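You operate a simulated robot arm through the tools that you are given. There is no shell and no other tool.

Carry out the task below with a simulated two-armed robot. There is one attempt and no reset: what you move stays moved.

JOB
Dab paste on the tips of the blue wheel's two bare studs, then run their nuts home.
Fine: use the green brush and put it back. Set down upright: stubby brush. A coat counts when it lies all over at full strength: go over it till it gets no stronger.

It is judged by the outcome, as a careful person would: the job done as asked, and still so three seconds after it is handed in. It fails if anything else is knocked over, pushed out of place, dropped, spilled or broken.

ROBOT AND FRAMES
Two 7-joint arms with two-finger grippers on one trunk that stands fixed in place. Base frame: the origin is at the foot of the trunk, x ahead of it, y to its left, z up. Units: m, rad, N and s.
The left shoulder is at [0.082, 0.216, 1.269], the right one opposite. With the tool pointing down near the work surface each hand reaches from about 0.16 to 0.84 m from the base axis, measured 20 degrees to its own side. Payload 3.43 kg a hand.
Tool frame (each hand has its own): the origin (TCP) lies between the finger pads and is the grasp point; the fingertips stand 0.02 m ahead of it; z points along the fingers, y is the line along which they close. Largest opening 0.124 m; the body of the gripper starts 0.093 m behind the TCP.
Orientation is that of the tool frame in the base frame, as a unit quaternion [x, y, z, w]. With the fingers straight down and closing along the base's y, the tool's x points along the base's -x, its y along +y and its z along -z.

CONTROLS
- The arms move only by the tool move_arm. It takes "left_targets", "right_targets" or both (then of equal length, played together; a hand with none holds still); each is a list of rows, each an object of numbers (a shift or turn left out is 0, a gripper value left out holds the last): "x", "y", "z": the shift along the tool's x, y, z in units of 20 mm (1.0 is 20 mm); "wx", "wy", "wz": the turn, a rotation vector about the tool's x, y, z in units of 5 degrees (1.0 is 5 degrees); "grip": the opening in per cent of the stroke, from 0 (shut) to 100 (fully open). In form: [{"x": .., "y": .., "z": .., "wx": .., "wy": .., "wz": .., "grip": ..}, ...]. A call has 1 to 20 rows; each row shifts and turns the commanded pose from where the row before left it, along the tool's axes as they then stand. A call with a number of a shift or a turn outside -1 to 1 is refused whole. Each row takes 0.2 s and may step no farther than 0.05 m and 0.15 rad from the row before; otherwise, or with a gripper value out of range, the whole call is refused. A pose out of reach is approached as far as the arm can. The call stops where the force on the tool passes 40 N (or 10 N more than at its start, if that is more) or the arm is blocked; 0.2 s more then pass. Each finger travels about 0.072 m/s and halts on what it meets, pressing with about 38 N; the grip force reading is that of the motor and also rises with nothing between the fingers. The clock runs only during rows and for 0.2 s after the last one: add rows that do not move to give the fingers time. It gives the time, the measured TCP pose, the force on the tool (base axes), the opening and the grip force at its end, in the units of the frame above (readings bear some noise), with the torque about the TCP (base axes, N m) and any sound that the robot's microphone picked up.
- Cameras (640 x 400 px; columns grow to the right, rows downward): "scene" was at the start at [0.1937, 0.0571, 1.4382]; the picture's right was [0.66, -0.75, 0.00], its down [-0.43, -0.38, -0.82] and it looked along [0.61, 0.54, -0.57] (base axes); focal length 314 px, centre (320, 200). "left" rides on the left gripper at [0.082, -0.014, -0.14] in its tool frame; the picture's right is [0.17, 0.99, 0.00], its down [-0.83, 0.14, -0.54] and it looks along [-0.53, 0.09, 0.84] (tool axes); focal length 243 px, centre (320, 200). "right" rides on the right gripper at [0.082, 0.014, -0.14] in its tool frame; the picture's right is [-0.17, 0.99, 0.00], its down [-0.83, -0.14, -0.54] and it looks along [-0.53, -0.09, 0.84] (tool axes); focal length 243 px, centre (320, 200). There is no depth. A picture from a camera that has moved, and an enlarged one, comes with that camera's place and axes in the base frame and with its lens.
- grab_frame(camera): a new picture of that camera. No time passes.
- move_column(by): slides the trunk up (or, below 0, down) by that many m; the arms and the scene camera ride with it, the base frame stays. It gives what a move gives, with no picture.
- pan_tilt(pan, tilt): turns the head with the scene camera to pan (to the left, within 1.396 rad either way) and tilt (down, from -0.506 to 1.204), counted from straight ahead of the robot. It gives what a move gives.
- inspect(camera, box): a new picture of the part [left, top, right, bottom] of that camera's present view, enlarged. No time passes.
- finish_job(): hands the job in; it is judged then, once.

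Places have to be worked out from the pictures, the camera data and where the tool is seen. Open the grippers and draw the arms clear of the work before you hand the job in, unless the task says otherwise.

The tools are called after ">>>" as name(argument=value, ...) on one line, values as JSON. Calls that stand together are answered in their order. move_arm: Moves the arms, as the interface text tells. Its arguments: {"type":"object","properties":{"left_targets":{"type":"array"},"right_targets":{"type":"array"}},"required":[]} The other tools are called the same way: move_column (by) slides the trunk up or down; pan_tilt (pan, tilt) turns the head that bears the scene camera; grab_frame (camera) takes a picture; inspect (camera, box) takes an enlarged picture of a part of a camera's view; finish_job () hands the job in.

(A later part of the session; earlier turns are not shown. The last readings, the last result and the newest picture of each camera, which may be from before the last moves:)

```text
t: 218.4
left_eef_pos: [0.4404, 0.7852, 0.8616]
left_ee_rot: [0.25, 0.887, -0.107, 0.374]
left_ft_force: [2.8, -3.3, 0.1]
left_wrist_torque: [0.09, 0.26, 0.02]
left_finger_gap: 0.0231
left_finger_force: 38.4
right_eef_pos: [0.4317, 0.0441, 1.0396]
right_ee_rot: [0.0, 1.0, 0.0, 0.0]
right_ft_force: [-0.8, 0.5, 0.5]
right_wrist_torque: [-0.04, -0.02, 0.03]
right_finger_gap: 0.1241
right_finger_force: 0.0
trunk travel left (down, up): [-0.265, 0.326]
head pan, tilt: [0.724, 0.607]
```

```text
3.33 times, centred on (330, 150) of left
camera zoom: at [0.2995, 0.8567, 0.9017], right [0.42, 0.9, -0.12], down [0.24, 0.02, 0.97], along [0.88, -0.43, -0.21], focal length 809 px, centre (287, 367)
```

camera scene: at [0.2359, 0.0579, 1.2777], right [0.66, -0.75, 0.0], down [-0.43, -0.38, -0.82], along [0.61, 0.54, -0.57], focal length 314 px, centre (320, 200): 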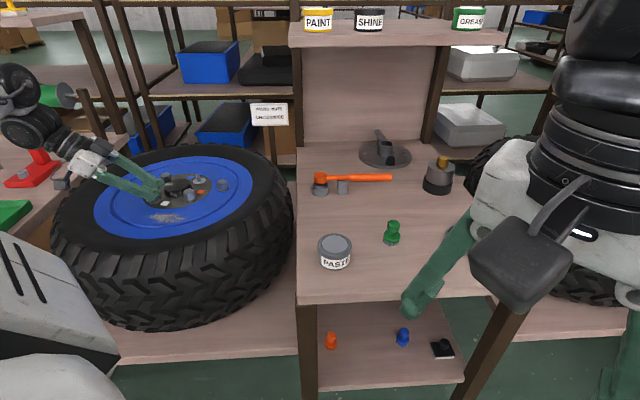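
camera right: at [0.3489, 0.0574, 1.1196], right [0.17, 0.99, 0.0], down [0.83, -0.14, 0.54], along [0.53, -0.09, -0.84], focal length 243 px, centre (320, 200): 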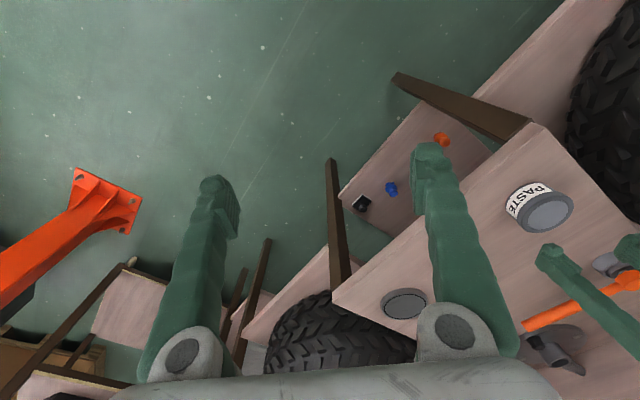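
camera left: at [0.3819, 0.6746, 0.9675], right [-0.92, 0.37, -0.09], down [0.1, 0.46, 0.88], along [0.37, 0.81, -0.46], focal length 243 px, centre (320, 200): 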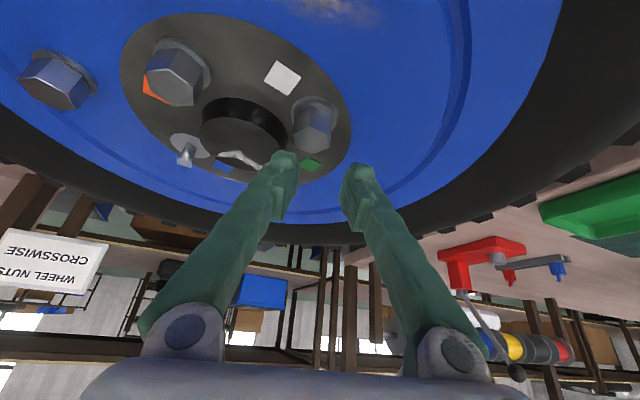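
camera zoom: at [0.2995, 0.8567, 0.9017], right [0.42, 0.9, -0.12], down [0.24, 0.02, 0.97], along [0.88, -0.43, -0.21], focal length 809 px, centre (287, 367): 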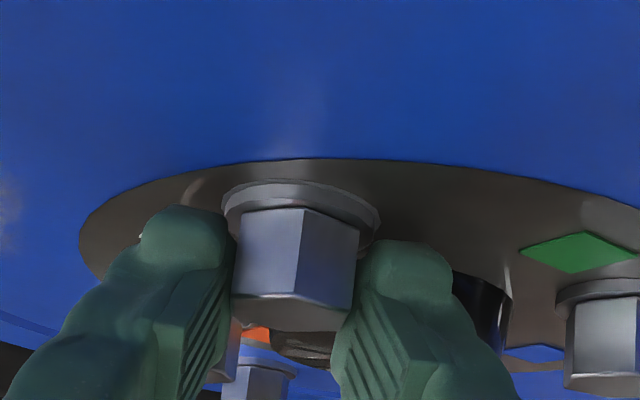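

Good. Regrasp cycle in one call: open, raise, yaw back 60°, lower.

>>> move_arm(left_targets=[{"grip": 25}, {}, {"x": -0.35, "z": -0.35}, {"x": -0.35, "z": -0.35}, {"x": -0.35, "z": -0.35, "wx": -0.707, "wz": -0.707}, {"wx": -0.707, "wz": -0.707}, {"wx": -0.707, "wz": -0.707}, {"wx": -0.707, "wz": -0.707}, {"wx": -0.707, "wz": -0.707}, {"wx": -0.707, "wz": -0.707}, {"wx": -0.707, "wz": -0.707}, {"wx": -0.707, "wz": -0.707}, {"wx": -0.707, "wz": -0.707}, {"wx": -0.707, "wz": -0.707}, {"wx": -0.707, "wz": -0.707}, {"wx": -0.707, "wz": -0.707}, {}])

>>> inspect(camera="scene", box=[142, 187, 166, 207])

>>> inspect(camera="left", box=[280, 70, 380, 170])

```text
t: 222.0
left_eef_pos: [0.4395, 0.7867, 0.8921]
left_ee_rot: [-0.23, 0.894, 0.089, 0.374]
left_ft_force: [1.0, 0.8, -0.2]
left_wrist_torque: [0.01, 0.0, 0.0]
left_finger_gap: 0.0309
left_finger_force: 0.0
right_eef_pos: [0.4311, 0.0424, 1.0407]
right_ee_rot: [0.0, 1.0, 0.0, 0.001]
right_ft_force: [0.4, 0.3, 0.4]
right_wrist_torque: [-0.01, 0.01, 0.03]
right_finger_gap: 0.1239
right_finger_force: 0.0
trunk travel left (down, up): [-0.265, 0.326]
head pan, tilt: [0.724, 0.607]
```

```text
16.00 times, centred on (154, 197) of scene
camera zoom: at [0.2344, 0.0572, 1.2781], right [0.66, -0.75, 0.0], down [-0.43, -0.38, -0.82], along [0.61, 0.54, -0.57], focal length 5026 px, centre (2976, 248)
```

zoom: 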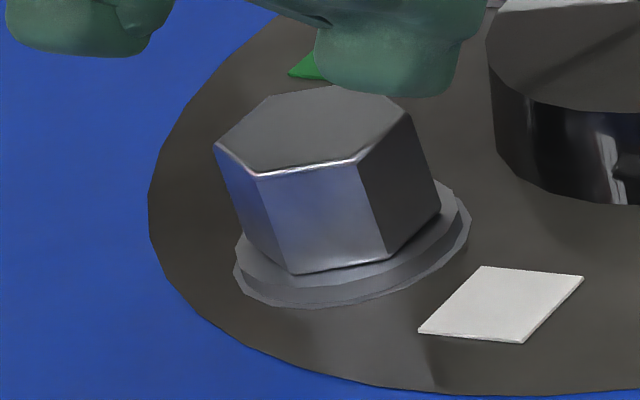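

```text
4.00 times, centred on (330, 120) of left
camera zoom: at [0.3078, 0.7005, 0.9336], right [-0.57, 0.81, -0.13], down [0.1, 0.23, 0.97], along [0.81, 0.54, -0.22], focal length 970 px, centre (280, 520)
```

zoom: 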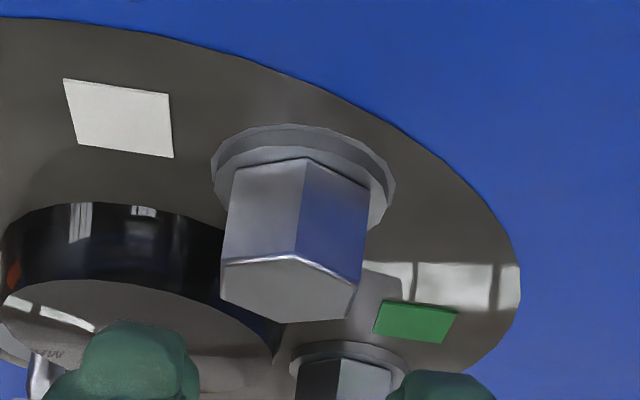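

Down another ~0.7 mm. Next stroke.

>>> move_arm(left_targets=[{"y": -0.125}, {"x": 0.36, "z": 0.36}, {"x": 0.36, "z": 0.36}, {"x": 0.38, "z": 0.38}, {}, {"grip": 0}, {}, {}, {"wx": 0.707, "y": 0.01, "wz": 0.707}, {"wx": 0.707, "y": 0.01, "wz": 0.707}, {"wx": 0.707, "y": 0.01, "wz": 0.707}, {"wx": 0.707, "y": 0.01, "wz": 0.707}, {"wx": 0.707, "y": 0.01, "wz": 0.707}, {"wx": 0.707, "y": 0.01, "wz": 0.707}, {"wx": 0.707, "y": 0.01, "wz": 0.707}, {"wx": 0.707, "y": 0.01, "wz": 0.707}, {"wx": 0.707, "y": 0.01, "wz": 0.707}, {}])

>>> inspect(camera="left", box=[270, 90, 390, 210])

```text
t: 225.8
left_eef_pos: [0.4459, 0.7834, 0.8617]
left_ee_rot: [0.135, 0.911, -0.06, 0.385]
left_ft_force: [25.5, -14.4, -9.2]
left_wrist_torque: [0.01, 0.15, 0.24]
left_finger_gap: 0.022
left_finger_force: 37.4
right_eef_pos: [0.4339, 0.0441, 1.0394]
right_ee_rot: [0.0, 1.0, 0.0, -0.001]
right_ft_force: [0.7, 0.0, 0.2]
right_wrist_torque: [-0.03, -0.02, 0.04]
right_finger_gap: 0.1241
right_finger_force: 0.1
trunk travel left (down, up): [-0.265, 0.326]
head pan, tilt: [0.724, 0.607]
stopped in row 18 (left hand): the force on the tool passed its limit at 42 N (the readings are from after the stop); the commanded pose is now the measured one
```

```text
3.33 times, centred on (330, 150) of left
camera zoom: at [0.2916, 0.817, 0.901], right [0.18, 0.98, -0.13], down [0.22, 0.08, 0.97], along [0.96, -0.2, -0.2], focal length 809 px, centre (287, 367)
```

zoom: 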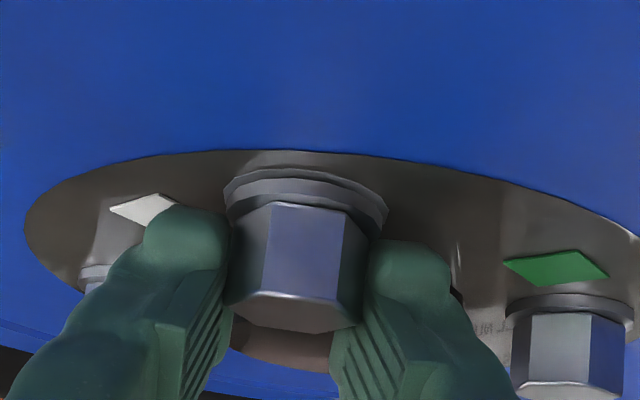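

The hand slipped on the hex with 0.24 N·m of torque — the nut may be tightening. Release, raise, and inspect.

>>> move_arm(left_targets=[{"grip": 25}, {}, {"x": -0.35, "z": -0.35}, {"x": -0.35, "z": -0.35}, {"x": -0.35, "z": -0.35}, {"wx": -0.707, "wz": -0.707}, {"wx": -0.707, "wz": -0.707}, {"wx": -0.707, "wz": -0.707}, {"wx": -0.707, "wz": -0.707}, {"wx": -0.707, "wz": -0.707}, {"wx": -0.707, "wz": -0.707}, {"wx": -0.707, "wz": -0.707}, {"wx": -0.707, "wz": -0.707}, {"wx": -0.707, "wz": -0.707}, {}])

>>> inspect(camera="scene", box=[142, 187, 166, 207])

>>> inspect(camera="left", box=[280, 70, 380, 170])

```text
t: 229.0
left_eef_pos: [0.4419, 0.7851, 0.8917]
left_ee_rot: [-0.227, 0.894, 0.087, 0.377]
left_ft_force: [-0.4, -0.2, -0.2]
left_wrist_torque: [-0.01, -0.01, -0.02]
left_finger_gap: 0.0311
left_finger_force: 0.1
right_eef_pos: [0.4305, 0.0456, 1.0388]
right_ee_rot: [0.0, 1.0, 0.001, 0.0]
right_ft_force: [0.1, -0.1, -1.4]
right_wrist_torque: [-0.01, -0.01, -0.03]
right_finger_gap: 0.1238
right_finger_force: 0.0
trunk travel left (down, up): [-0.265, 0.326]
head pan, tilt: [0.724, 0.607]
```

```text
16.00 times, centred on (154, 197) of scene
camera zoom: at [0.2344, 0.0572, 1.2781], right [0.66, -0.75, 0.0], down [-0.43, -0.38, -0.82], along [0.61, 0.54, -0.57], focal length 5026 px, centre (2976, 248)
```

zoom: 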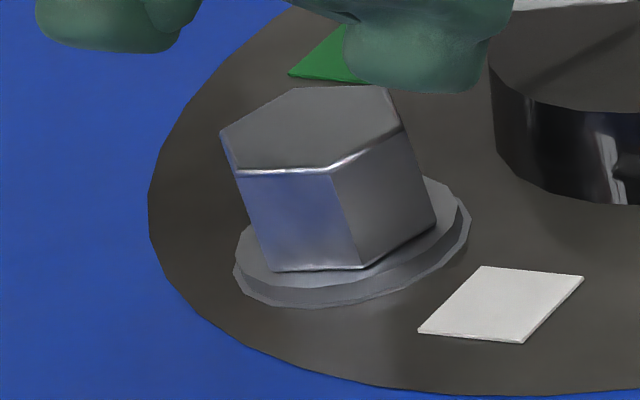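

```text
4.00 times, centred on (330, 120) of left
camera zoom: at [0.3104, 0.6988, 0.933], right [-0.57, 0.81, -0.13], down [0.1, 0.23, 0.97], along [0.82, 0.54, -0.21], focal length 970 px, centre (280, 520)
```

zoom: 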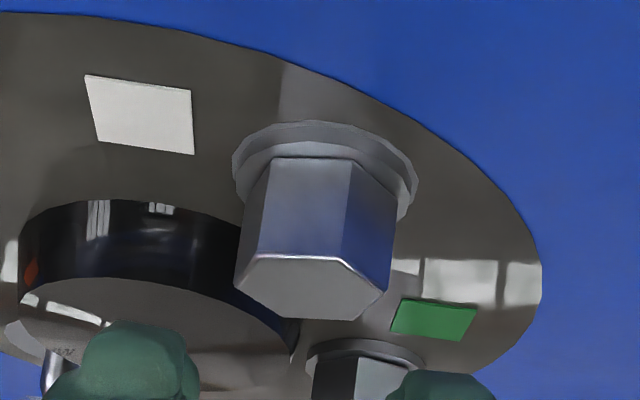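

The nut turned only ~15° in that stroke, then stuck. I regrip it aligned at yaw ≈13.7° and test whether it still turns.

>>> move_arm(left_targets=[{"wx": 0.707, "wz": 0.707}, {"wx": 0.707, "wz": 0.707}, {"wx": 0.68, "wz": 0.68}, {"x": 0.03, "z": -0.03}, {"x": 0.36, "z": 0.36}, {"x": 0.36, "z": 0.36}, {"x": 0.38, "z": 0.38}, {}, {"grip": 0}, {}, {}, {}])

>>> inspect(camera="left", box=[270, 90, 390, 210])

```text
t: 231.6
left_eef_pos: [0.4428, 0.7854, 0.8602]
left_ee_rot: [-0.111, 0.915, 0.039, 0.386]
left_ft_force: [1.3, 9.9, 0.4]
left_wrist_torque: [0.16, -0.09, 0.02]
left_finger_gap: 0.0227
left_finger_force: 38.2
right_eef_pos: [0.432, 0.0442, 1.0397]
right_ee_rot: [0.0, 1.0, -0.001, 0.0]
right_ft_force: [-0.2, -0.1, 0.0]
right_wrist_torque: [-0.02, -0.01, 0.0]
right_finger_gap: 0.124
right_finger_force: 0.0
trunk travel left (down, up): [-0.265, 0.326]
head pan, tilt: [0.724, 0.607]
```

```text
3.33 times, centred on (330, 150) of left
camera zoom: at [0.2931, 0.7358, 0.9005], right [-0.34, 0.93, -0.13], down [0.15, 0.19, 0.97], along [0.93, 0.31, -0.21], focal length 809 px, centre (287, 367)
```

zoom: 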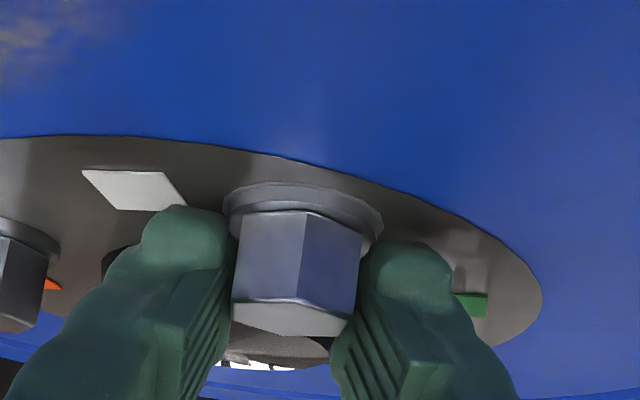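

Aligned grip. Now try turning clockwise 15° in small steps and read the torque.

>>> move_arm(left_targets=[{"y": 0.04}, {"wx": 0.707, "y": 0.01, "wz": 0.707}, {"wx": 0.707, "y": 0.01, "wz": 0.707}, {"wx": 0.707, "y": 0.01, "wz": 0.707}, {}])

>>> inspect(camera="left", box=[270, 90, 390, 210])

```text
t: 232.8
left_eef_pos: [0.4446, 0.786, 0.8611]
left_ee_rot: [0.013, 0.921, -0.011, 0.39]
left_ft_force: [9.0, -2.9, -0.3]
left_wrist_torque: [-0.1, -0.06, 0.51]
left_finger_gap: 0.0235
left_finger_force: 38.1
right_eef_pos: [0.4327, 0.0432, 1.0398]
right_ee_rot: [0.0, 1.0, 0.0, 0.0]
right_ft_force: [0.9, 0.6, -0.8]
right_wrist_torque: [0.02, -0.03, -0.02]
right_finger_gap: 0.1241
right_finger_force: 0.0
trunk travel left (down, up): [-0.265, 0.326]
head pan, tilt: [0.724, 0.607]
```

```text
3.33 times, centred on (330, 150) of left
camera zoom: at [0.2853, 0.7772, 0.9008], right [-0.09, 0.99, -0.13], down [0.2, 0.14, 0.97], along [0.98, 0.06, -0.21], focal length 809 px, centre (287, 367)
```

zoom: 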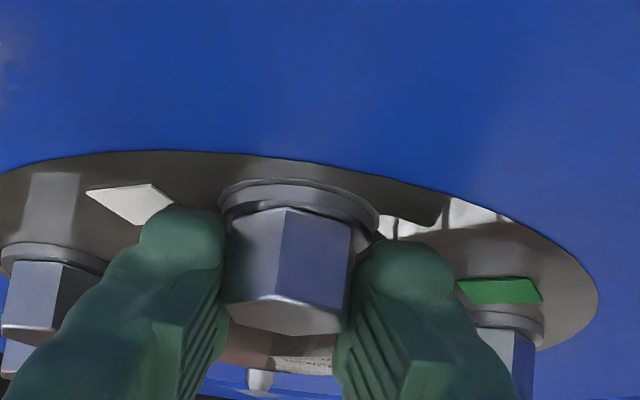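

Torque rose to 0.51 N·m and the pads slip: this nut is home. Release, rise, and take an overall look.

>>> move_arm(left_targets=[{"grip": 32}, {}, {"x": -0.4, "z": -0.4}, {"x": -0.5, "z": -0.5}, {"x": -0.5, "z": -0.5}, {"x": -0.4, "z": -0.4}, {}])

>>> grab_frame(camera="left")

>>> inspect(camera="scene", box=[110, 150, 240, 225])

>>> inspect(camera="scene", box=[142, 187, 166, 207])

```text
t: 234.4
left_eef_pos: [0.4405, 0.7876, 0.9111]
left_ee_rot: [0.012, 0.921, -0.01, 0.389]
left_ft_force: [-0.2, 0.2, 0.0]
left_wrist_torque: [0.0, 0.01, 0.04]
left_finger_gap: 0.0396
left_finger_force: 0.1
right_eef_pos: [0.4312, 0.045, 1.0397]
right_ee_rot: [-0.001, 1.0, 0.0, 0.0]
right_ft_force: [-0.7, -0.2, 1.0]
right_wrist_torque: [0.02, 0.01, 0.04]
right_finger_gap: 0.1241
right_finger_force: 0.1
trunk travel left (down, up): [-0.265, 0.326]
head pan, tilt: [0.724, 0.607]
```

```text
taken
camera left: at [0.2825, 0.7783, 0.9512], right [-0.09, 0.99, -0.13], down [0.2, 0.14, 0.97], along [0.98, 0.06, -0.21], focal length 243 px, centre (320, 200)
```

left: 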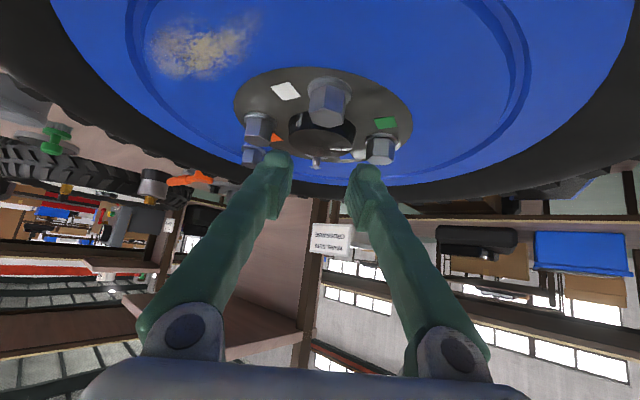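

```text
4.92 times, centred on (175, 188) of scene
camera zoom: at [0.2345, 0.0572, 1.2781], right [0.66, -0.75, 0.0], down [-0.43, -0.38, -0.82], along [0.61, 0.54, -0.57], focal length 1547 px, centre (1034, 262)
```

zoom: 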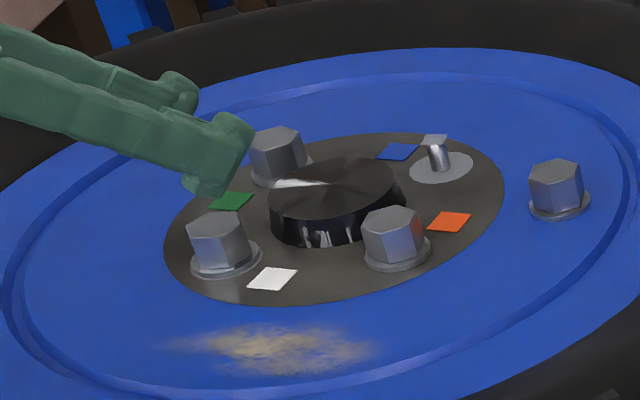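

```text
16.00 times, centred on (154, 197) of scene
camera zoom: at [0.2345, 0.0572, 1.2781], right [0.66, -0.75, 0.0], down [-0.43, -0.38, -0.82], along [0.61, 0.54, -0.57], focal length 5026 px, centre (2976, 248)
```

zoom: 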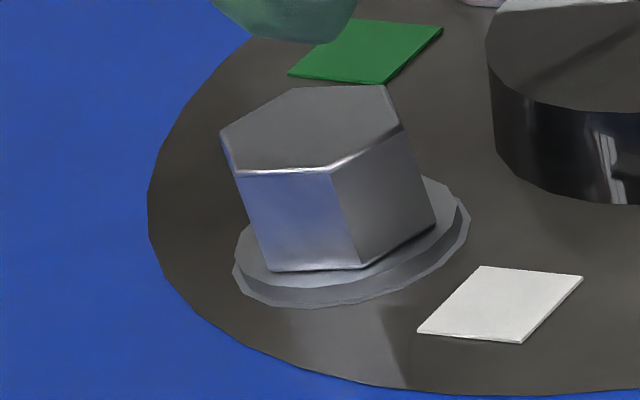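

The white-mark nut looks seated just like its neighbours. Now nut R: translate over the rim near (0.583,0.703), then set yaw 45°/tilt 45°.

>>> move_arm(left_targets=[{"x": -0.7, "y": -0.506, "z": 0.57, "grip": 45}, {"x": -0.7, "y": -0.506, "z": 0.57}, {"x": -0.7, "y": -0.506, "z": 0.57}, {"x": -0.7, "y": -0.506, "z": 0.57}, {"x": -0.7, "y": -0.506, "z": 0.57}, {"x": -0.7, "y": -0.506, "z": 0.57}, {"x": -0.7, "y": -0.506, "z": 0.57}, {"x": -0.7, "y": -0.506, "z": 0.57}, {}])

>>> move_arm(left_targets=[{"wx": -0.672, "wy": 0.01, "wz": -0.649}, {"wx": -0.672, "wy": 0.01, "wz": -0.649}, {"wx": -0.672, "wy": 0.01, "wz": -0.649}, {"wx": -0.672, "wy": 0.01, "wz": -0.649}, {"wx": -0.672, "wy": 0.01, "wz": -0.649}, {"wx": -0.672, "wy": 0.01, "wz": -0.649}, {"wx": -0.672, "wy": 0.01, "wz": -0.649}, {"wx": -0.672, "wy": 0.01, "wz": -0.649}, {"wx": -0.672, "wy": 0.01, "wz": -0.649}, {"wx": -0.672, "wy": 0.01, "wz": -0.649}, {}])

>>> grab_frame(camera="left")

```text
t: 236.4
left_eef_pos: [0.5817, 0.7016, 0.9279]
left_ee_rot: [0.012, 0.921, -0.011, 0.389]
left_ft_force: [0.1, 0.9, -0.4]
left_wrist_torque: [0.0, 0.02, -0.02]
left_finger_gap: 0.0557
left_finger_force: 0.1
right_eef_pos: [0.4315, 0.0431, 1.0401]
right_ee_rot: [0.0, 1.0, 0.0, 0.001]
right_ft_force: [-0.8, 0.2, 0.1]
right_wrist_torque: [-0.04, -0.05, -0.01]
right_finger_gap: 0.1239
right_finger_force: 0.0
trunk travel left (down, up): [-0.265, 0.326]
head pan, tilt: [0.724, 0.607]
```

```text
t: 238.8
left_eef_pos: [0.5814, 0.7033, 0.9281]
left_ee_rot: [-0.355, 0.853, 0.146, 0.354]
left_ft_force: [0.5, 1.2, -0.1]
left_wrist_torque: [0.02, 0.0, -0.02]
left_finger_gap: 0.0558
left_finger_force: 0.1
right_eef_pos: [0.4324, 0.0431, 1.0403]
right_ee_rot: [0.0, 1.0, 0.0, 0.0]
right_ft_force: [-0.3, -0.3, -0.5]
right_wrist_torque: [-0.01, -0.02, 0.02]
right_finger_gap: 0.1241
right_finger_force: 0.1
trunk travel left (down, up): [-0.265, 0.326]
head pan, tilt: [0.724, 0.607]
```

```text
taken
camera left: at [0.4808, 0.5811, 0.9705], right [-0.78, 0.61, -0.12], down [0.04, 0.25, 0.97], along [0.62, 0.75, -0.22], focal length 243 px, centre (320, 200)
```

left: 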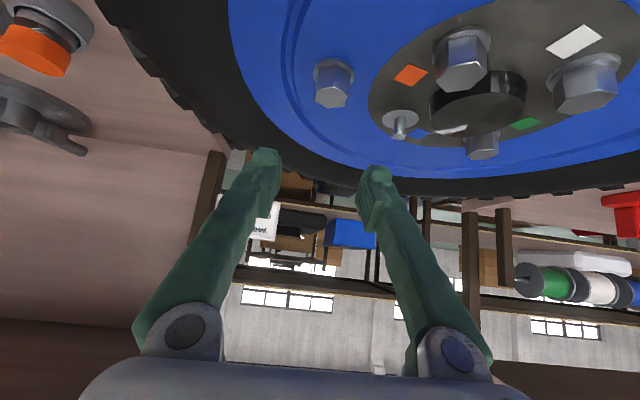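

The nut is on the predicted line. Descend to grasp height and check.

>>> move_arm(left_targets=[{"x": 0.398, "z": 0.398}, {"x": 0.398, "z": 0.398}, {"x": 0.398, "z": 0.398}, {"x": 0.398, "z": 0.398}, {"x": 0.398, "z": 0.398}, {"x": 0.398, "z": 0.398}, {}])

>>> inspect(camera="left", box=[250, 110, 400, 230])

>>> inspect(camera="scene", box=[190, 150, 260, 210])

```text
t: 240.4
left_eef_pos: [0.5832, 0.7024, 0.8613]
left_ee_rot: [-0.354, 0.853, 0.146, 0.353]
left_ft_force: [0.0, 0.1, -0.1]
left_wrist_torque: [0.0, -0.01, -0.02]
left_finger_gap: 0.0557
left_finger_force: 0.1
right_eef_pos: [0.4322, 0.0434, 1.041]
right_ee_rot: [-0.001, 1.0, 0.0, 0.001]
right_ft_force: [0.3, 0.0, -0.3]
right_wrist_torque: [0.03, 0.0, 0.01]
right_finger_gap: 0.124
right_finger_force: 0.1
trunk travel left (down, up): [-0.265, 0.326]
head pan, tilt: [0.724, 0.607]
```

```text
3.33 times, centred on (325, 170) of left
camera zoom: at [0.4818, 0.5815, 0.9032], right [-0.78, 0.61, -0.12], down [0.04, 0.24, 0.97], along [0.62, 0.75, -0.22], focal length 809 px, centre (303, 300)
```

zoom: 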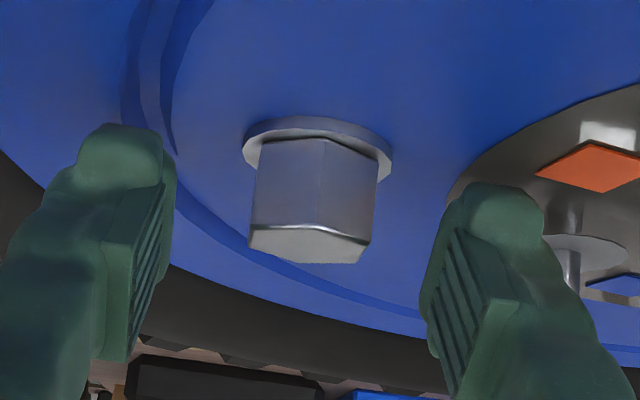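

```text
6.67 times, centred on (225, 180) of scene
camera zoom: at [0.2344, 0.0569, 1.2781], right [0.66, -0.75, 0.0], down [-0.43, -0.38, -0.82], along [0.61, 0.54, -0.57], focal length 2094 px, centre (953, 333)
```

zoom: 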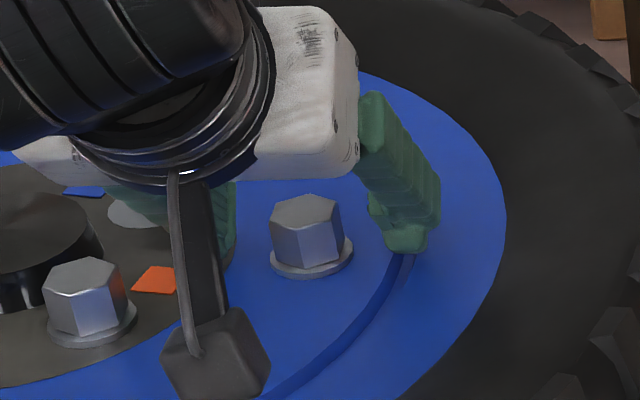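

Aligned. Close and lift gently.

>>> move_arm(left_targets=[{"grip": 0}, {}, {}, {}, {"x": -0.08, "z": -0.08}, {"x": -0.15, "z": -0.15}, {"x": -0.2, "z": -0.2}, {"x": -0.25, "z": -0.25}, {"x": -0.3, "z": -0.3}, {"x": -0.3, "z": -0.3}, {"x": -0.25, "z": -0.25}, {}])

>>> inspect(camera="left", box=[250, 110, 400, 230])

>>> inspect(camera="scene", box=[180, 140, 260, 200])

```text
t: 243.0
left_eef_pos: [0.5811, 0.7017, 0.9041]
left_ee_rot: [-0.354, 0.853, 0.146, 0.354]
left_ft_force: [0.1, -1.0, -0.9]
left_wrist_torque: [0.01, -0.02, 0.0]
left_finger_gap: 0.0227
left_finger_force: 38.1
right_eef_pos: [0.4313, 0.0423, 1.0402]
right_ee_rot: [0.0, 1.0, 0.0, 0.0]
right_ft_force: [0.0, -0.4, 0.8]
right_wrist_torque: [-0.02, 0.0, 0.03]
right_finger_gap: 0.1241
right_finger_force: 0.0
trunk travel left (down, up): [-0.265, 0.326]
head pan, tilt: [0.724, 0.607]
```

```text
3.33 times, centred on (325, 170) of left
camera zoom: at [0.4811, 0.5813, 0.9468], right [-0.78, 0.61, -0.12], down [0.05, 0.25, 0.97], along [0.62, 0.75, -0.22], focal length 809 px, centre (303, 300)
```

zoom: 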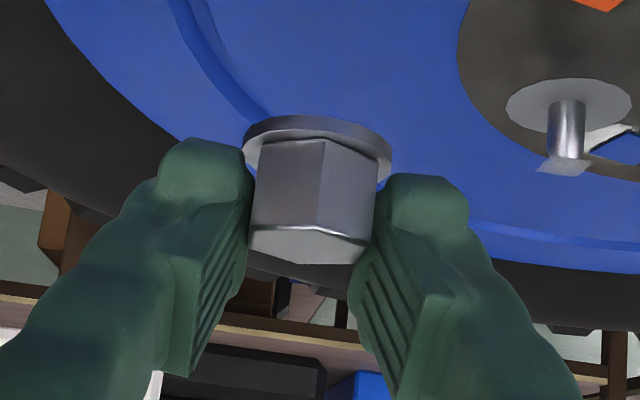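

```text
6.67 times, centred on (220, 170) of scene
camera zoom: at [0.2346, 0.0572, 1.278], right [0.66, -0.75, 0.0], down [-0.43, -0.38, -0.82], along [0.61, 0.54, -0.57], focal length 2094 px, centre (987, 400)
```

zoom: 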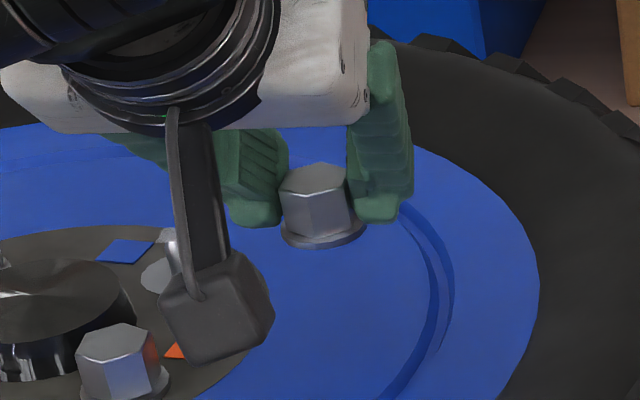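

Held. Moving above the blue-mark stud (expected TCP ≈ (0.563,0.786)).

>>> move_arm(left_targets=[{"x": -0.33, "y": 0.725, "z": 0.33}, {"x": -0.33, "y": 0.725, "z": 0.33}, {"x": -0.33, "y": 0.725, "z": 0.33}, {"x": -0.33, "y": 0.725, "z": 0.33}, {"x": -0.33, "y": 0.725, "z": 0.33}, {}])

>>> inspect(camera="left", box=[250, 60, 400, 220])

>>> inspect(camera="scene", box=[165, 140, 235, 200])

```text
t: 244.4
left_eef_pos: [0.563, 0.7874, 0.9049]
left_ee_rot: [-0.355, 0.853, 0.147, 0.354]
left_ft_force: [0.0, 0.0, -1.3]
left_wrist_torque: [-0.02, -0.02, 0.04]
left_finger_gap: 0.0227
left_finger_force: 38.3
right_eef_pos: [0.4329, 0.0436, 1.0398]
right_ee_rot: [0.0, 1.0, -0.001, 0.001]
right_ft_force: [-0.1, -0.1, 0.1]
right_wrist_torque: [0.01, 0.02, -0.02]
right_finger_gap: 0.1242
right_finger_force: 0.0
trunk travel left (down, up): [-0.265, 0.326]
head pan, tilt: [0.724, 0.607]
```

```text
2.50 times, centred on (325, 140) of left
camera zoom: at [0.4632, 0.6654, 0.9468], right [-0.78, 0.61, -0.12], down [0.05, 0.24, 0.97], along [0.62, 0.75, -0.22], focal length 606 px, centre (308, 350)
```

zoom: 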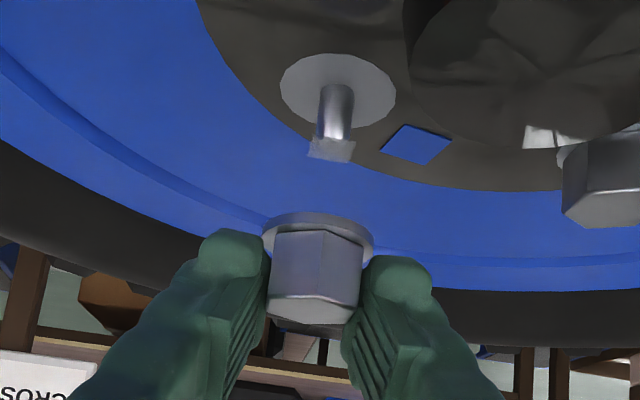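

```text
6.67 times, centred on (200, 170) of scene
camera zoom: at [0.2346, 0.0569, 1.2781], right [0.66, -0.75, 0.0], down [-0.43, -0.38, -0.82], along [0.61, 0.54, -0.57], focal length 2094 px, centre (1120, 400)
```

zoom: 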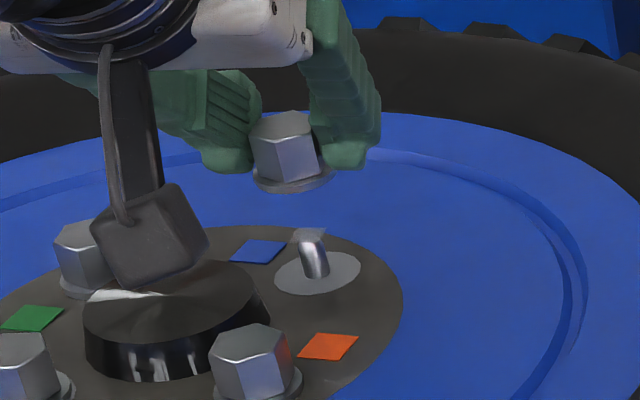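

The picture matches the white-mark case closely. Small lateral correction (+1.7 mm), then lower to just above the stud tip.

>>> move_arm(left_targets=[{"x": 0.02, "y": 0.085, "z": -0.02}, {"x": 0.2, "z": 0.2}, {"x": 0.2, "z": 0.2}, {"x": 0.2, "z": 0.2}, {"x": 0.1, "z": 0.1}, {}])

>>> inspect(camera="left", box=[270, 80, 390, 200])

>>> inspect(camera="scene", box=[175, 150, 225, 195])

```text
t: 245.8
left_eef_pos: [0.561, 0.787, 0.8859]
left_ee_rot: [-0.355, 0.853, 0.146, 0.354]
left_ft_force: [0.2, 0.2, -1.7]
left_wrist_torque: [0.01, -0.02, 0.0]
left_finger_gap: 0.0226
left_finger_force: 37.7
right_eef_pos: [0.4319, 0.0434, 1.0397]
right_ee_rot: [0.001, 1.0, -0.001, -0.001]
right_ft_force: [0.4, -0.2, 0.3]
right_wrist_torque: [0.02, 0.0, -0.02]
right_finger_gap: 0.1242
right_finger_force: 0.1
trunk travel left (down, up): [-0.265, 0.326]
head pan, tilt: [0.724, 0.607]
```

```text
3.33 times, centred on (330, 140) of left
camera zoom: at [0.4609, 0.6657, 0.9266], right [-0.78, 0.61, -0.12], down [0.05, 0.25, 0.97], along [0.62, 0.75, -0.22], focal length 809 px, centre (287, 400)
```

zoom: 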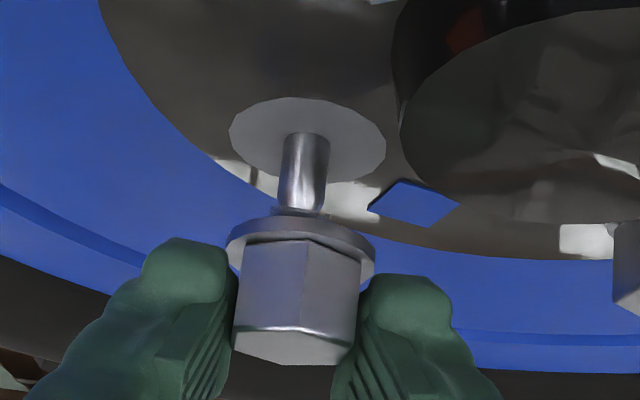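

```text
8.89 times, centred on (200, 172) of scene
camera zoom: at [0.2345, 0.0571, 1.2781], right [0.66, -0.75, 0.0], down [-0.43, -0.38, -0.82], along [0.61, 0.54, -0.57], focal length 2792 px, centre (1387, 444)
```

zoom: 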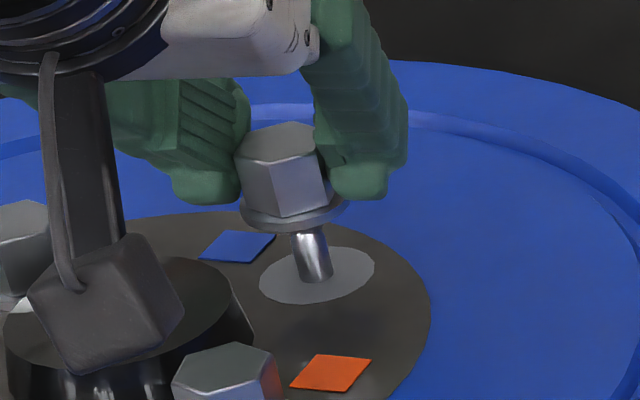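

Lateral alignment matches the earlier success. Lowering in small steps and feeling for contact.

>>> move_arm(left_targets=[{"x": 0.08, "z": 0.04}, {"x": 0.05, "z": 0.05}, {"x": 0.05, "z": 0.05}, {"x": 0.05, "z": 0.05}, {}])

>>> inspect(camera="left", box=[270, 80, 390, 200])

>>> inspect(camera="scene", box=[175, 150, 225, 195])

```text
t: 247.0
left_eef_pos: [0.562, 0.7855, 0.8793]
left_ee_rot: [-0.355, 0.853, 0.146, 0.354]
left_ft_force: [-0.9, 0.7, -0.9]
left_wrist_torque: [-0.01, 0.0, -0.03]
left_finger_gap: 0.0227
left_finger_force: 38.3
right_eef_pos: [0.4318, 0.0433, 1.0393]
right_ee_rot: [-0.001, 1.0, 0.0, 0.001]
right_ft_force: [0.4, 0.0, -0.1]
right_wrist_torque: [0.0, -0.02, -0.02]
right_finger_gap: 0.124
right_finger_force: 0.0
trunk travel left (down, up): [-0.265, 0.326]
head pan, tilt: [0.724, 0.607]
```

```text
3.33 times, centred on (330, 140) of left
camera zoom: at [0.4609, 0.6647, 0.9211], right [-0.78, 0.61, -0.12], down [0.04, 0.25, 0.97], along [0.62, 0.75, -0.22], focal length 809 px, centre (287, 400)
```

zoom: 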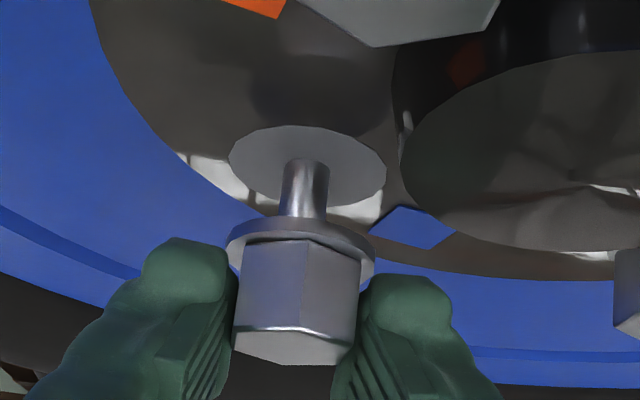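

```text
8.89 times, centred on (200, 172) of scene
camera zoom: at [0.2345, 0.0571, 1.2781], right [0.66, -0.75, 0.0], down [-0.43, -0.38, -0.82], along [0.61, 0.54, -0.57], focal length 2792 px, centre (1387, 444)
```

zoom: 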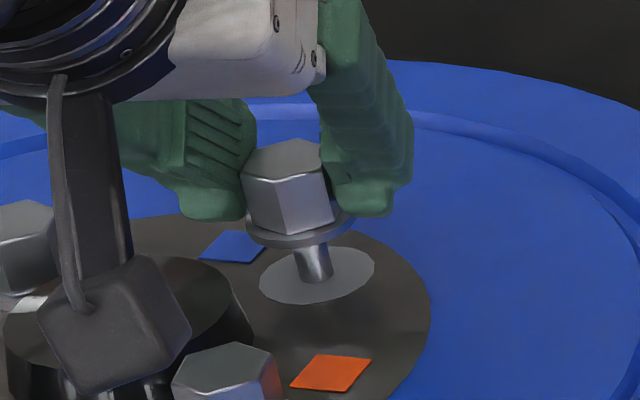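

>>> move_arm(left_targets=[{"x": 0.05, "z": 0.05}, {"x": 0.05, "z": 0.05}, {"x": 0.05, "z": 0.05}, {"x": 0.05, "z": 0.05}, {}])

```text
t: 248.2
left_eef_pos: [0.5617, 0.7866, 0.8748]
left_ee_rot: [-0.355, 0.853, 0.146, 0.355]
left_ft_force: [-1.2, -4.0, 3.3]
left_wrist_torque: [-0.13, -0.01, 0.0]
left_finger_gap: 0.0229
left_finger_force: 37.9
right_eef_pos: [0.4302, 0.0421, 1.0411]
right_ee_rot: [-0.001, 1.0, 0.0, 0.002]
right_ft_force: [0.0, 0.2, 0.0]
right_wrist_torque: [0.02, -0.02, -0.01]
right_finger_gap: 0.1241
right_finger_force: 0.0
trunk travel left (down, up): [-0.265, 0.326]
head pan, tilt: [0.724, 0.607]
```

A light push toward −y; shift 1.2 mm that way and continue down.

>>> move_arm(left_targets=[{"x": 0.045, "y": -0.03, "z": -0.045}, {"x": 0.05, "z": 0.05}, {"x": 0.05, "z": 0.05}, {}])

```text
t: 249.2
left_eef_pos: [0.5605, 0.7848, 0.87]
left_ee_rot: [-0.355, 0.853, 0.146, 0.354]
left_ft_force: [-0.3, 0.2, 0.3]
left_wrist_torque: [-0.03, -0.01, 0.02]
left_finger_gap: 0.0228
left_finger_force: 38.1
right_eef_pos: [0.4316, 0.0426, 1.0398]
right_ee_rot: [0.0, 1.0, -0.001, 0.0]
right_ft_force: [0.7, -0.2, -0.3]
right_wrist_torque: [-0.03, 0.02, -0.02]
right_finger_gap: 0.1243
right_finger_force: 0.1
trunk travel left (down, up): [-0.265, 0.326]
head pan, tilt: [0.724, 0.607]
```

Slid on with no force. Continue down toward the thread start.

>>> move_arm(left_targets=[{"x": 0.05, "z": 0.05}, {"x": 0.05, "z": 0.05}, {"x": 0.04, "z": 0.04}, {}])

>>> inspect(camera="left", box=[270, 80, 390, 200])

```text
t: 250.2
left_eef_pos: [0.5617, 0.7852, 0.8664]
left_ee_rot: [-0.356, 0.853, 0.147, 0.353]
left_ft_force: [0.0, 0.7, -0.2]
left_wrist_torque: [-0.05, 0.03, 0.0]
left_finger_gap: 0.0228
left_finger_force: 38.6
right_eef_pos: [0.4306, 0.0436, 1.0398]
right_ee_rot: [0.0, 1.0, 0.0, 0.0]
right_ft_force: [0.0, -0.3, -0.7]
right_wrist_torque: [0.0, 0.04, -0.02]
right_finger_gap: 0.1241
right_finger_force: 0.0
trunk travel left (down, up): [-0.265, 0.326]
head pan, tilt: [0.724, 0.607]
```

```text
3.33 times, centred on (330, 140) of left
camera zoom: at [0.4607, 0.6639, 0.9085], right [-0.78, 0.61, -0.12], down [0.05, 0.25, 0.97], along [0.62, 0.75, -0.22], focal length 809 px, centre (287, 400)
```

zoom: 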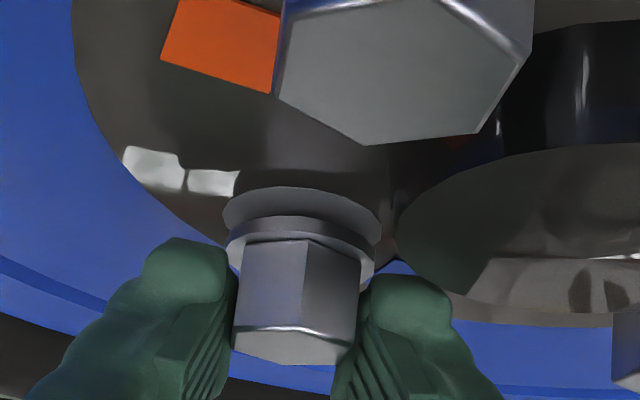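

>>> move_arm(left_targets=[{"x": 0.04, "z": 0.04}, {"x": 0.04, "z": 0.04}, {"x": 0.04, "z": 0.04}, {}])

```text
t: 251.2
left_eef_pos: [0.5616, 0.7844, 0.8648]
left_ee_rot: [-0.355, 0.853, 0.147, 0.353]
left_ft_force: [0.5, -6.1, 0.7]
left_wrist_torque: [-0.17, 0.07, -0.02]
left_finger_gap: 0.0225
left_finger_force: 38.0
right_eef_pos: [0.4314, 0.0428, 1.0405]
right_ee_rot: [0.0, 1.0, 0.0, 0.001]
right_ft_force: [0.3, -0.7, -0.7]
right_wrist_torque: [0.04, 0.01, 0.0]
right_finger_gap: 0.1241
right_finger_force: 0.1
trunk travel left (down, up): [-0.265, 0.326]
head pan, tilt: [0.724, 0.607]
```

Caught again (6 N sideways). Start turning clockwise: 25° first.

>>> move_arm(left_targets=[{"y": -0.03}, {"wx": 0.707, "y": 0.01, "wz": 0.707}, {"wx": 0.707, "y": 0.01, "wz": 0.707}, {"wx": 0.707, "y": 0.01, "wz": 0.707}, {"wx": 0.707, "y": 0.01, "wz": 0.707}, {"wx": 0.707, "y": 0.01, "wz": 0.707}, {}])

>>> inspect(camera="left", box=[270, 80, 390, 200])

```text
t: 252.8
left_eef_pos: [0.5614, 0.7849, 0.863]
left_ee_rot: [-0.161, 0.909, 0.066, 0.378]
left_ft_force: [0.8, -7.5, 0.0]
left_wrist_torque: [-0.08, 0.06, -0.06]
left_finger_gap: 0.0229
left_finger_force: 37.9
right_eef_pos: [0.4316, 0.0428, 1.0404]
right_ee_rot: [0.0, 1.0, 0.0, 0.0]
right_ft_force: [0.8, -0.4, 0.4]
right_wrist_torque: [0.03, -0.05, -0.04]
right_finger_gap: 0.1243
right_finger_force: 0.1
trunk travel left (down, up): [-0.265, 0.326]
head pan, tilt: [0.724, 0.607]
```

```text
3.33 times, centred on (330, 140) of left
camera zoom: at [0.4186, 0.7176, 0.9053], right [-0.45, 0.89, -0.12], down [0.14, 0.2, 0.97], along [0.88, 0.42, -0.22], focal length 809 px, centre (287, 400)
```

zoom: 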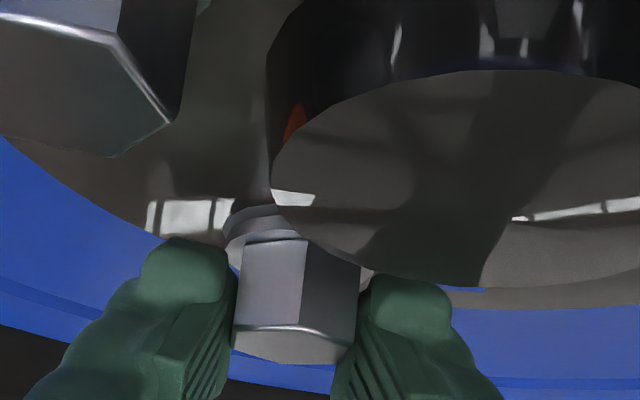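

Turning freely. Continue 25° more.

>>> move_arm(left_targets=[{"wx": 0.707, "wz": 0.707}, {"wx": 0.707, "wz": 0.707}, {"wx": 0.707, "wz": 0.707}, {"wx": 0.707, "wz": 0.707}, {}])

```text
t: 254.0
left_eef_pos: [0.5614, 0.7852, 0.8646]
left_ee_rot: [-0.001, 0.924, 0.001, 0.383]
left_ft_force: [4.2, -6.0, -0.7]
left_wrist_torque: [-0.11, -0.09, -0.05]
left_finger_gap: 0.0229
left_finger_force: 38.0
right_eef_pos: [0.4325, 0.0436, 1.0397]
right_ee_rot: [-0.001, 1.0, 0.0, -0.001]
right_ft_force: [0.8, -0.6, 0.0]
right_wrist_torque: [-0.02, 0.0, 0.02]
right_finger_gap: 0.1239
right_finger_force: 0.0
trunk travel left (down, up): [-0.265, 0.326]
head pan, tilt: [0.724, 0.607]
```

>>> move_arm(left_targets=[{"wx": 0.707, "y": -0.02, "wz": 0.707}, {"wx": 0.707, "wz": 0.707}, {"wx": 0.707, "wz": 0.707}, {}])

```text
t: 255.0
left_eef_pos: [0.561, 0.7852, 0.8632]
left_ee_rot: [0.119, 0.916, -0.049, 0.381]
left_ft_force: [1.1, -1.9, 1.8]
left_wrist_torque: [0.01, -0.04, 0.05]
left_finger_gap: 0.0227
left_finger_force: 38.1
right_eef_pos: [0.4311, 0.0425, 1.0393]
right_ee_rot: [0.001, 1.0, 0.0, 0.001]
right_ft_force: [-0.2, 0.1, -0.1]
right_wrist_torque: [0.0, -0.01, 0.0]
right_finger_gap: 0.1243
right_finger_force: 0.0
trunk travel left (down, up): [-0.265, 0.326]
head pan, tilt: [0.724, 0.607]
```

60° done, yaw −15°. The flats repeat at +45°, so regrasp: open, raise, yaw back 60°.

>>> move_arm(left_targets=[{"grip": 25}, {}, {"x": -0.35, "z": -0.35}, {"x": -0.35, "z": -0.35}, {"x": -0.35, "z": -0.35}, {"wx": -0.707, "wz": -0.707}, {"wx": -0.707, "wz": -0.707}, {"wx": -0.707, "wz": -0.707}, {"wx": -0.707, "wz": -0.707}, {"wx": -0.707, "wz": -0.707}, {"wx": -0.707, "wz": -0.707}, {"wx": -0.707, "wz": -0.707}, {"wx": -0.707, "wz": -0.707}, {"wx": -0.707, "wz": -0.707}, {"wx": -0.707, "wz": -0.707}, {"wx": -0.707, "wz": -0.707}, {"wx": -0.707, "wz": -0.707}, {}])

>>> inspect(camera="left", box=[250, 60, 400, 210])

>>> inspect(camera="scene", box=[187, 167, 211, 187])

```text
t: 258.8
left_eef_pos: [0.5603, 0.7854, 0.8923]
left_ee_rot: [-0.355, 0.853, 0.146, 0.354]
left_ft_force: [0.1, 0.0, 0.1]
left_wrist_torque: [-0.01, -0.01, 0.0]
left_finger_gap: 0.031
left_finger_force: 0.0
right_eef_pos: [0.4321, 0.0436, 1.0416]
right_ee_rot: [0.0, 1.0, 0.0, 0.001]
right_ft_force: [-0.3, -0.5, 0.5]
right_wrist_torque: [0.0, 0.02, -0.01]
right_finger_gap: 0.1239
right_finger_force: 0.0
trunk travel left (down, up): [-0.265, 0.326]
head pan, tilt: [0.724, 0.607]
```

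```text
2.67 times, centred on (325, 135) of left
camera zoom: at [0.4599, 0.6641, 0.9342], right [-0.78, 0.61, -0.12], down [0.04, 0.25, 0.97], along [0.62, 0.75, -0.22], focal length 647 px, centre (307, 373)
```

zoom: 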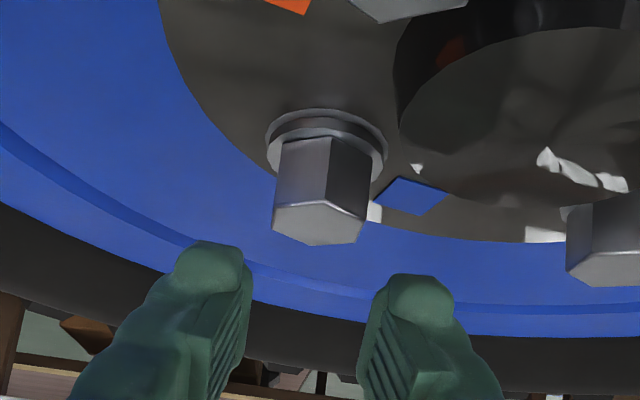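

```text
16.00 times, centred on (199, 177) of scene
camera zoom: at [0.2344, 0.0573, 1.2781], right [0.66, -0.75, 0.0], down [-0.43, -0.38, -0.82], along [0.61, 0.54, -0.57], focal length 5026 px, centre (2256, 568)
```

zoom: 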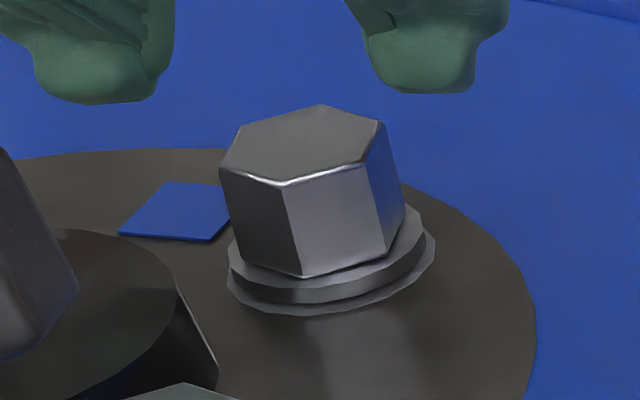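

The nut is still ~2 mm up. Next stroke: descend, grip, turn 60°.

>>> move_arm(left_targets=[{"y": -0.03, "x": 0.35, "z": 0.35}, {"x": 0.35, "z": 0.35}, {"x": 0.36, "z": 0.36}, {}, {"grip": 0}, {}, {}, {"wx": 0.707, "wz": 0.707}, {"wx": 0.707, "wz": 0.707}, {"wx": 0.707, "wz": 0.707}, {"wx": 0.707, "wz": 0.707}, {"wx": 0.707, "wz": 0.707}, {"wx": 0.707, "wz": 0.707}, {"wx": 0.707, "wz": 0.707}, {"wx": 0.707, "wz": 0.707}, {"wx": 0.707, "wz": 0.707}, {"wx": 0.707, "wz": 0.707}, {"wx": 0.707, "wz": 0.707}, {"wx": 0.707, "wz": 0.707}, {}])

>>> inspect(camera="left", box=[270, 90, 390, 210])

```text
t: 263.0
left_eef_pos: [0.5629, 0.7848, 0.8636]
left_ee_rot: [0.119, 0.916, -0.05, 0.38]
left_ft_force: [-1.2, -1.9, 0.2]
left_wrist_torque: [-0.08, -0.02, -0.03]
left_finger_gap: 0.0228
left_finger_force: 38.3
right_eef_pos: [0.4311, 0.0419, 1.0404]
right_ee_rot: [0.001, 1.0, 0.0, 0.002]
right_ft_force: [1.2, -1.3, 0.0]
right_wrist_torque: [0.01, -0.03, -0.01]
right_finger_gap: 0.124
right_finger_force: 0.1
trunk travel left (down, up): [-0.265, 0.326]
head pan, tilt: [0.724, 0.607]
```

```text
3.33 times, centred on (330, 150) of left
camera zoom: at [0.4062, 0.8121, 0.9046], right [0.14, 0.98, -0.12], down [0.23, 0.08, 0.97], along [0.96, -0.16, -0.22], focal length 809 px, centre (287, 367)
```

zoom: 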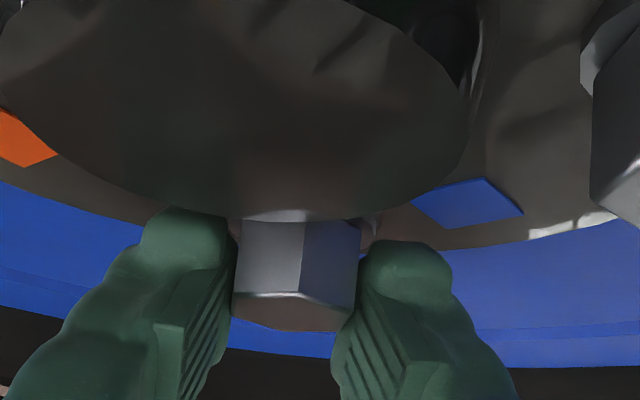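

Perfect 60° stroke, low forces. Regrasp cycle again.

>>> move_arm(left_targets=[{"grip": 25}, {}, {"x": -0.35, "z": -0.35}, {"x": -0.35, "z": -0.35}, {"x": -0.35, "z": -0.35}, {"wx": -0.707, "wz": -0.707}, {"wx": -0.707, "wz": -0.707}, {"wx": -0.707, "wz": -0.707}, {"wx": -0.707, "wz": -0.707}, {"wx": -0.707, "wz": -0.707}, {"wx": -0.707, "wz": -0.707}, {"wx": -0.707, "wz": -0.707}, {"wx": -0.707, "wz": -0.707}, {"wx": -0.707, "wz": -0.707}, {"wx": -0.707, "wz": -0.707}, {"wx": -0.707, "wz": -0.707}, {"wx": -0.707, "wz": -0.707}, {}])

>>> inspect(camera="left", box=[250, 60, 400, 210])

>>> inspect(camera="scene", box=[187, 167, 211, 187])

```text
t: 266.8
left_eef_pos: [0.5603, 0.7855, 0.8933]
left_ee_rot: [-0.355, 0.853, 0.147, 0.354]
left_ft_force: [0.1, -0.3, -0.6]
left_wrist_torque: [0.03, 0.0, -0.03]
left_finger_gap: 0.0309
left_finger_force: 0.0
right_eef_pos: [0.4309, 0.044, 1.0402]
right_ee_rot: [0.0, 1.0, 0.0, 0.001]
right_ft_force: [-0.8, -0.2, 0.0]
right_wrist_torque: [-0.01, -0.01, -0.02]
right_finger_gap: 0.1242
right_finger_force: 0.1
trunk travel left (down, up): [-0.265, 0.326]
head pan, tilt: [0.724, 0.607]
```

```text
2.67 times, centred on (325, 135) of left
camera zoom: at [0.4605, 0.6635, 0.9348], right [-0.78, 0.61, -0.12], down [0.04, 0.25, 0.97], along [0.62, 0.75, -0.22], focal length 647 px, centre (307, 373)
```

zoom: 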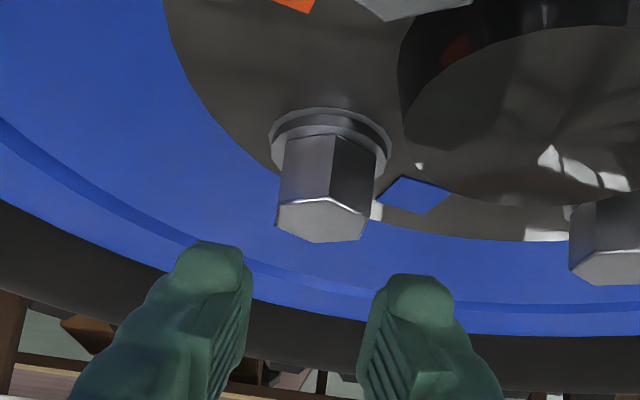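

```text
16.00 times, centred on (199, 177) of scene
camera zoom: at [0.2344, 0.0573, 1.2781], right [0.66, -0.75, 0.0], down [-0.43, -0.38, -0.82], along [0.61, 0.54, -0.57], focal length 5026 px, centre (2256, 568)
```

zoom: 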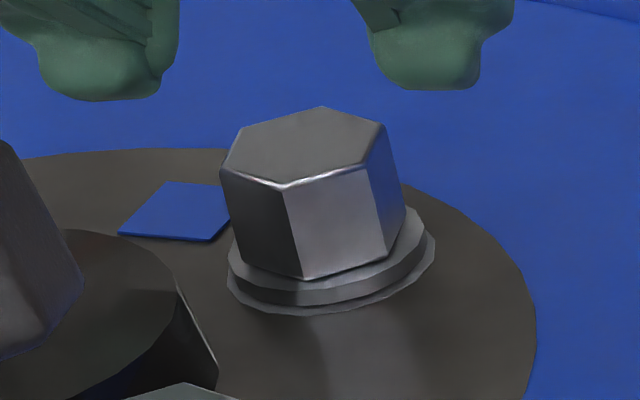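

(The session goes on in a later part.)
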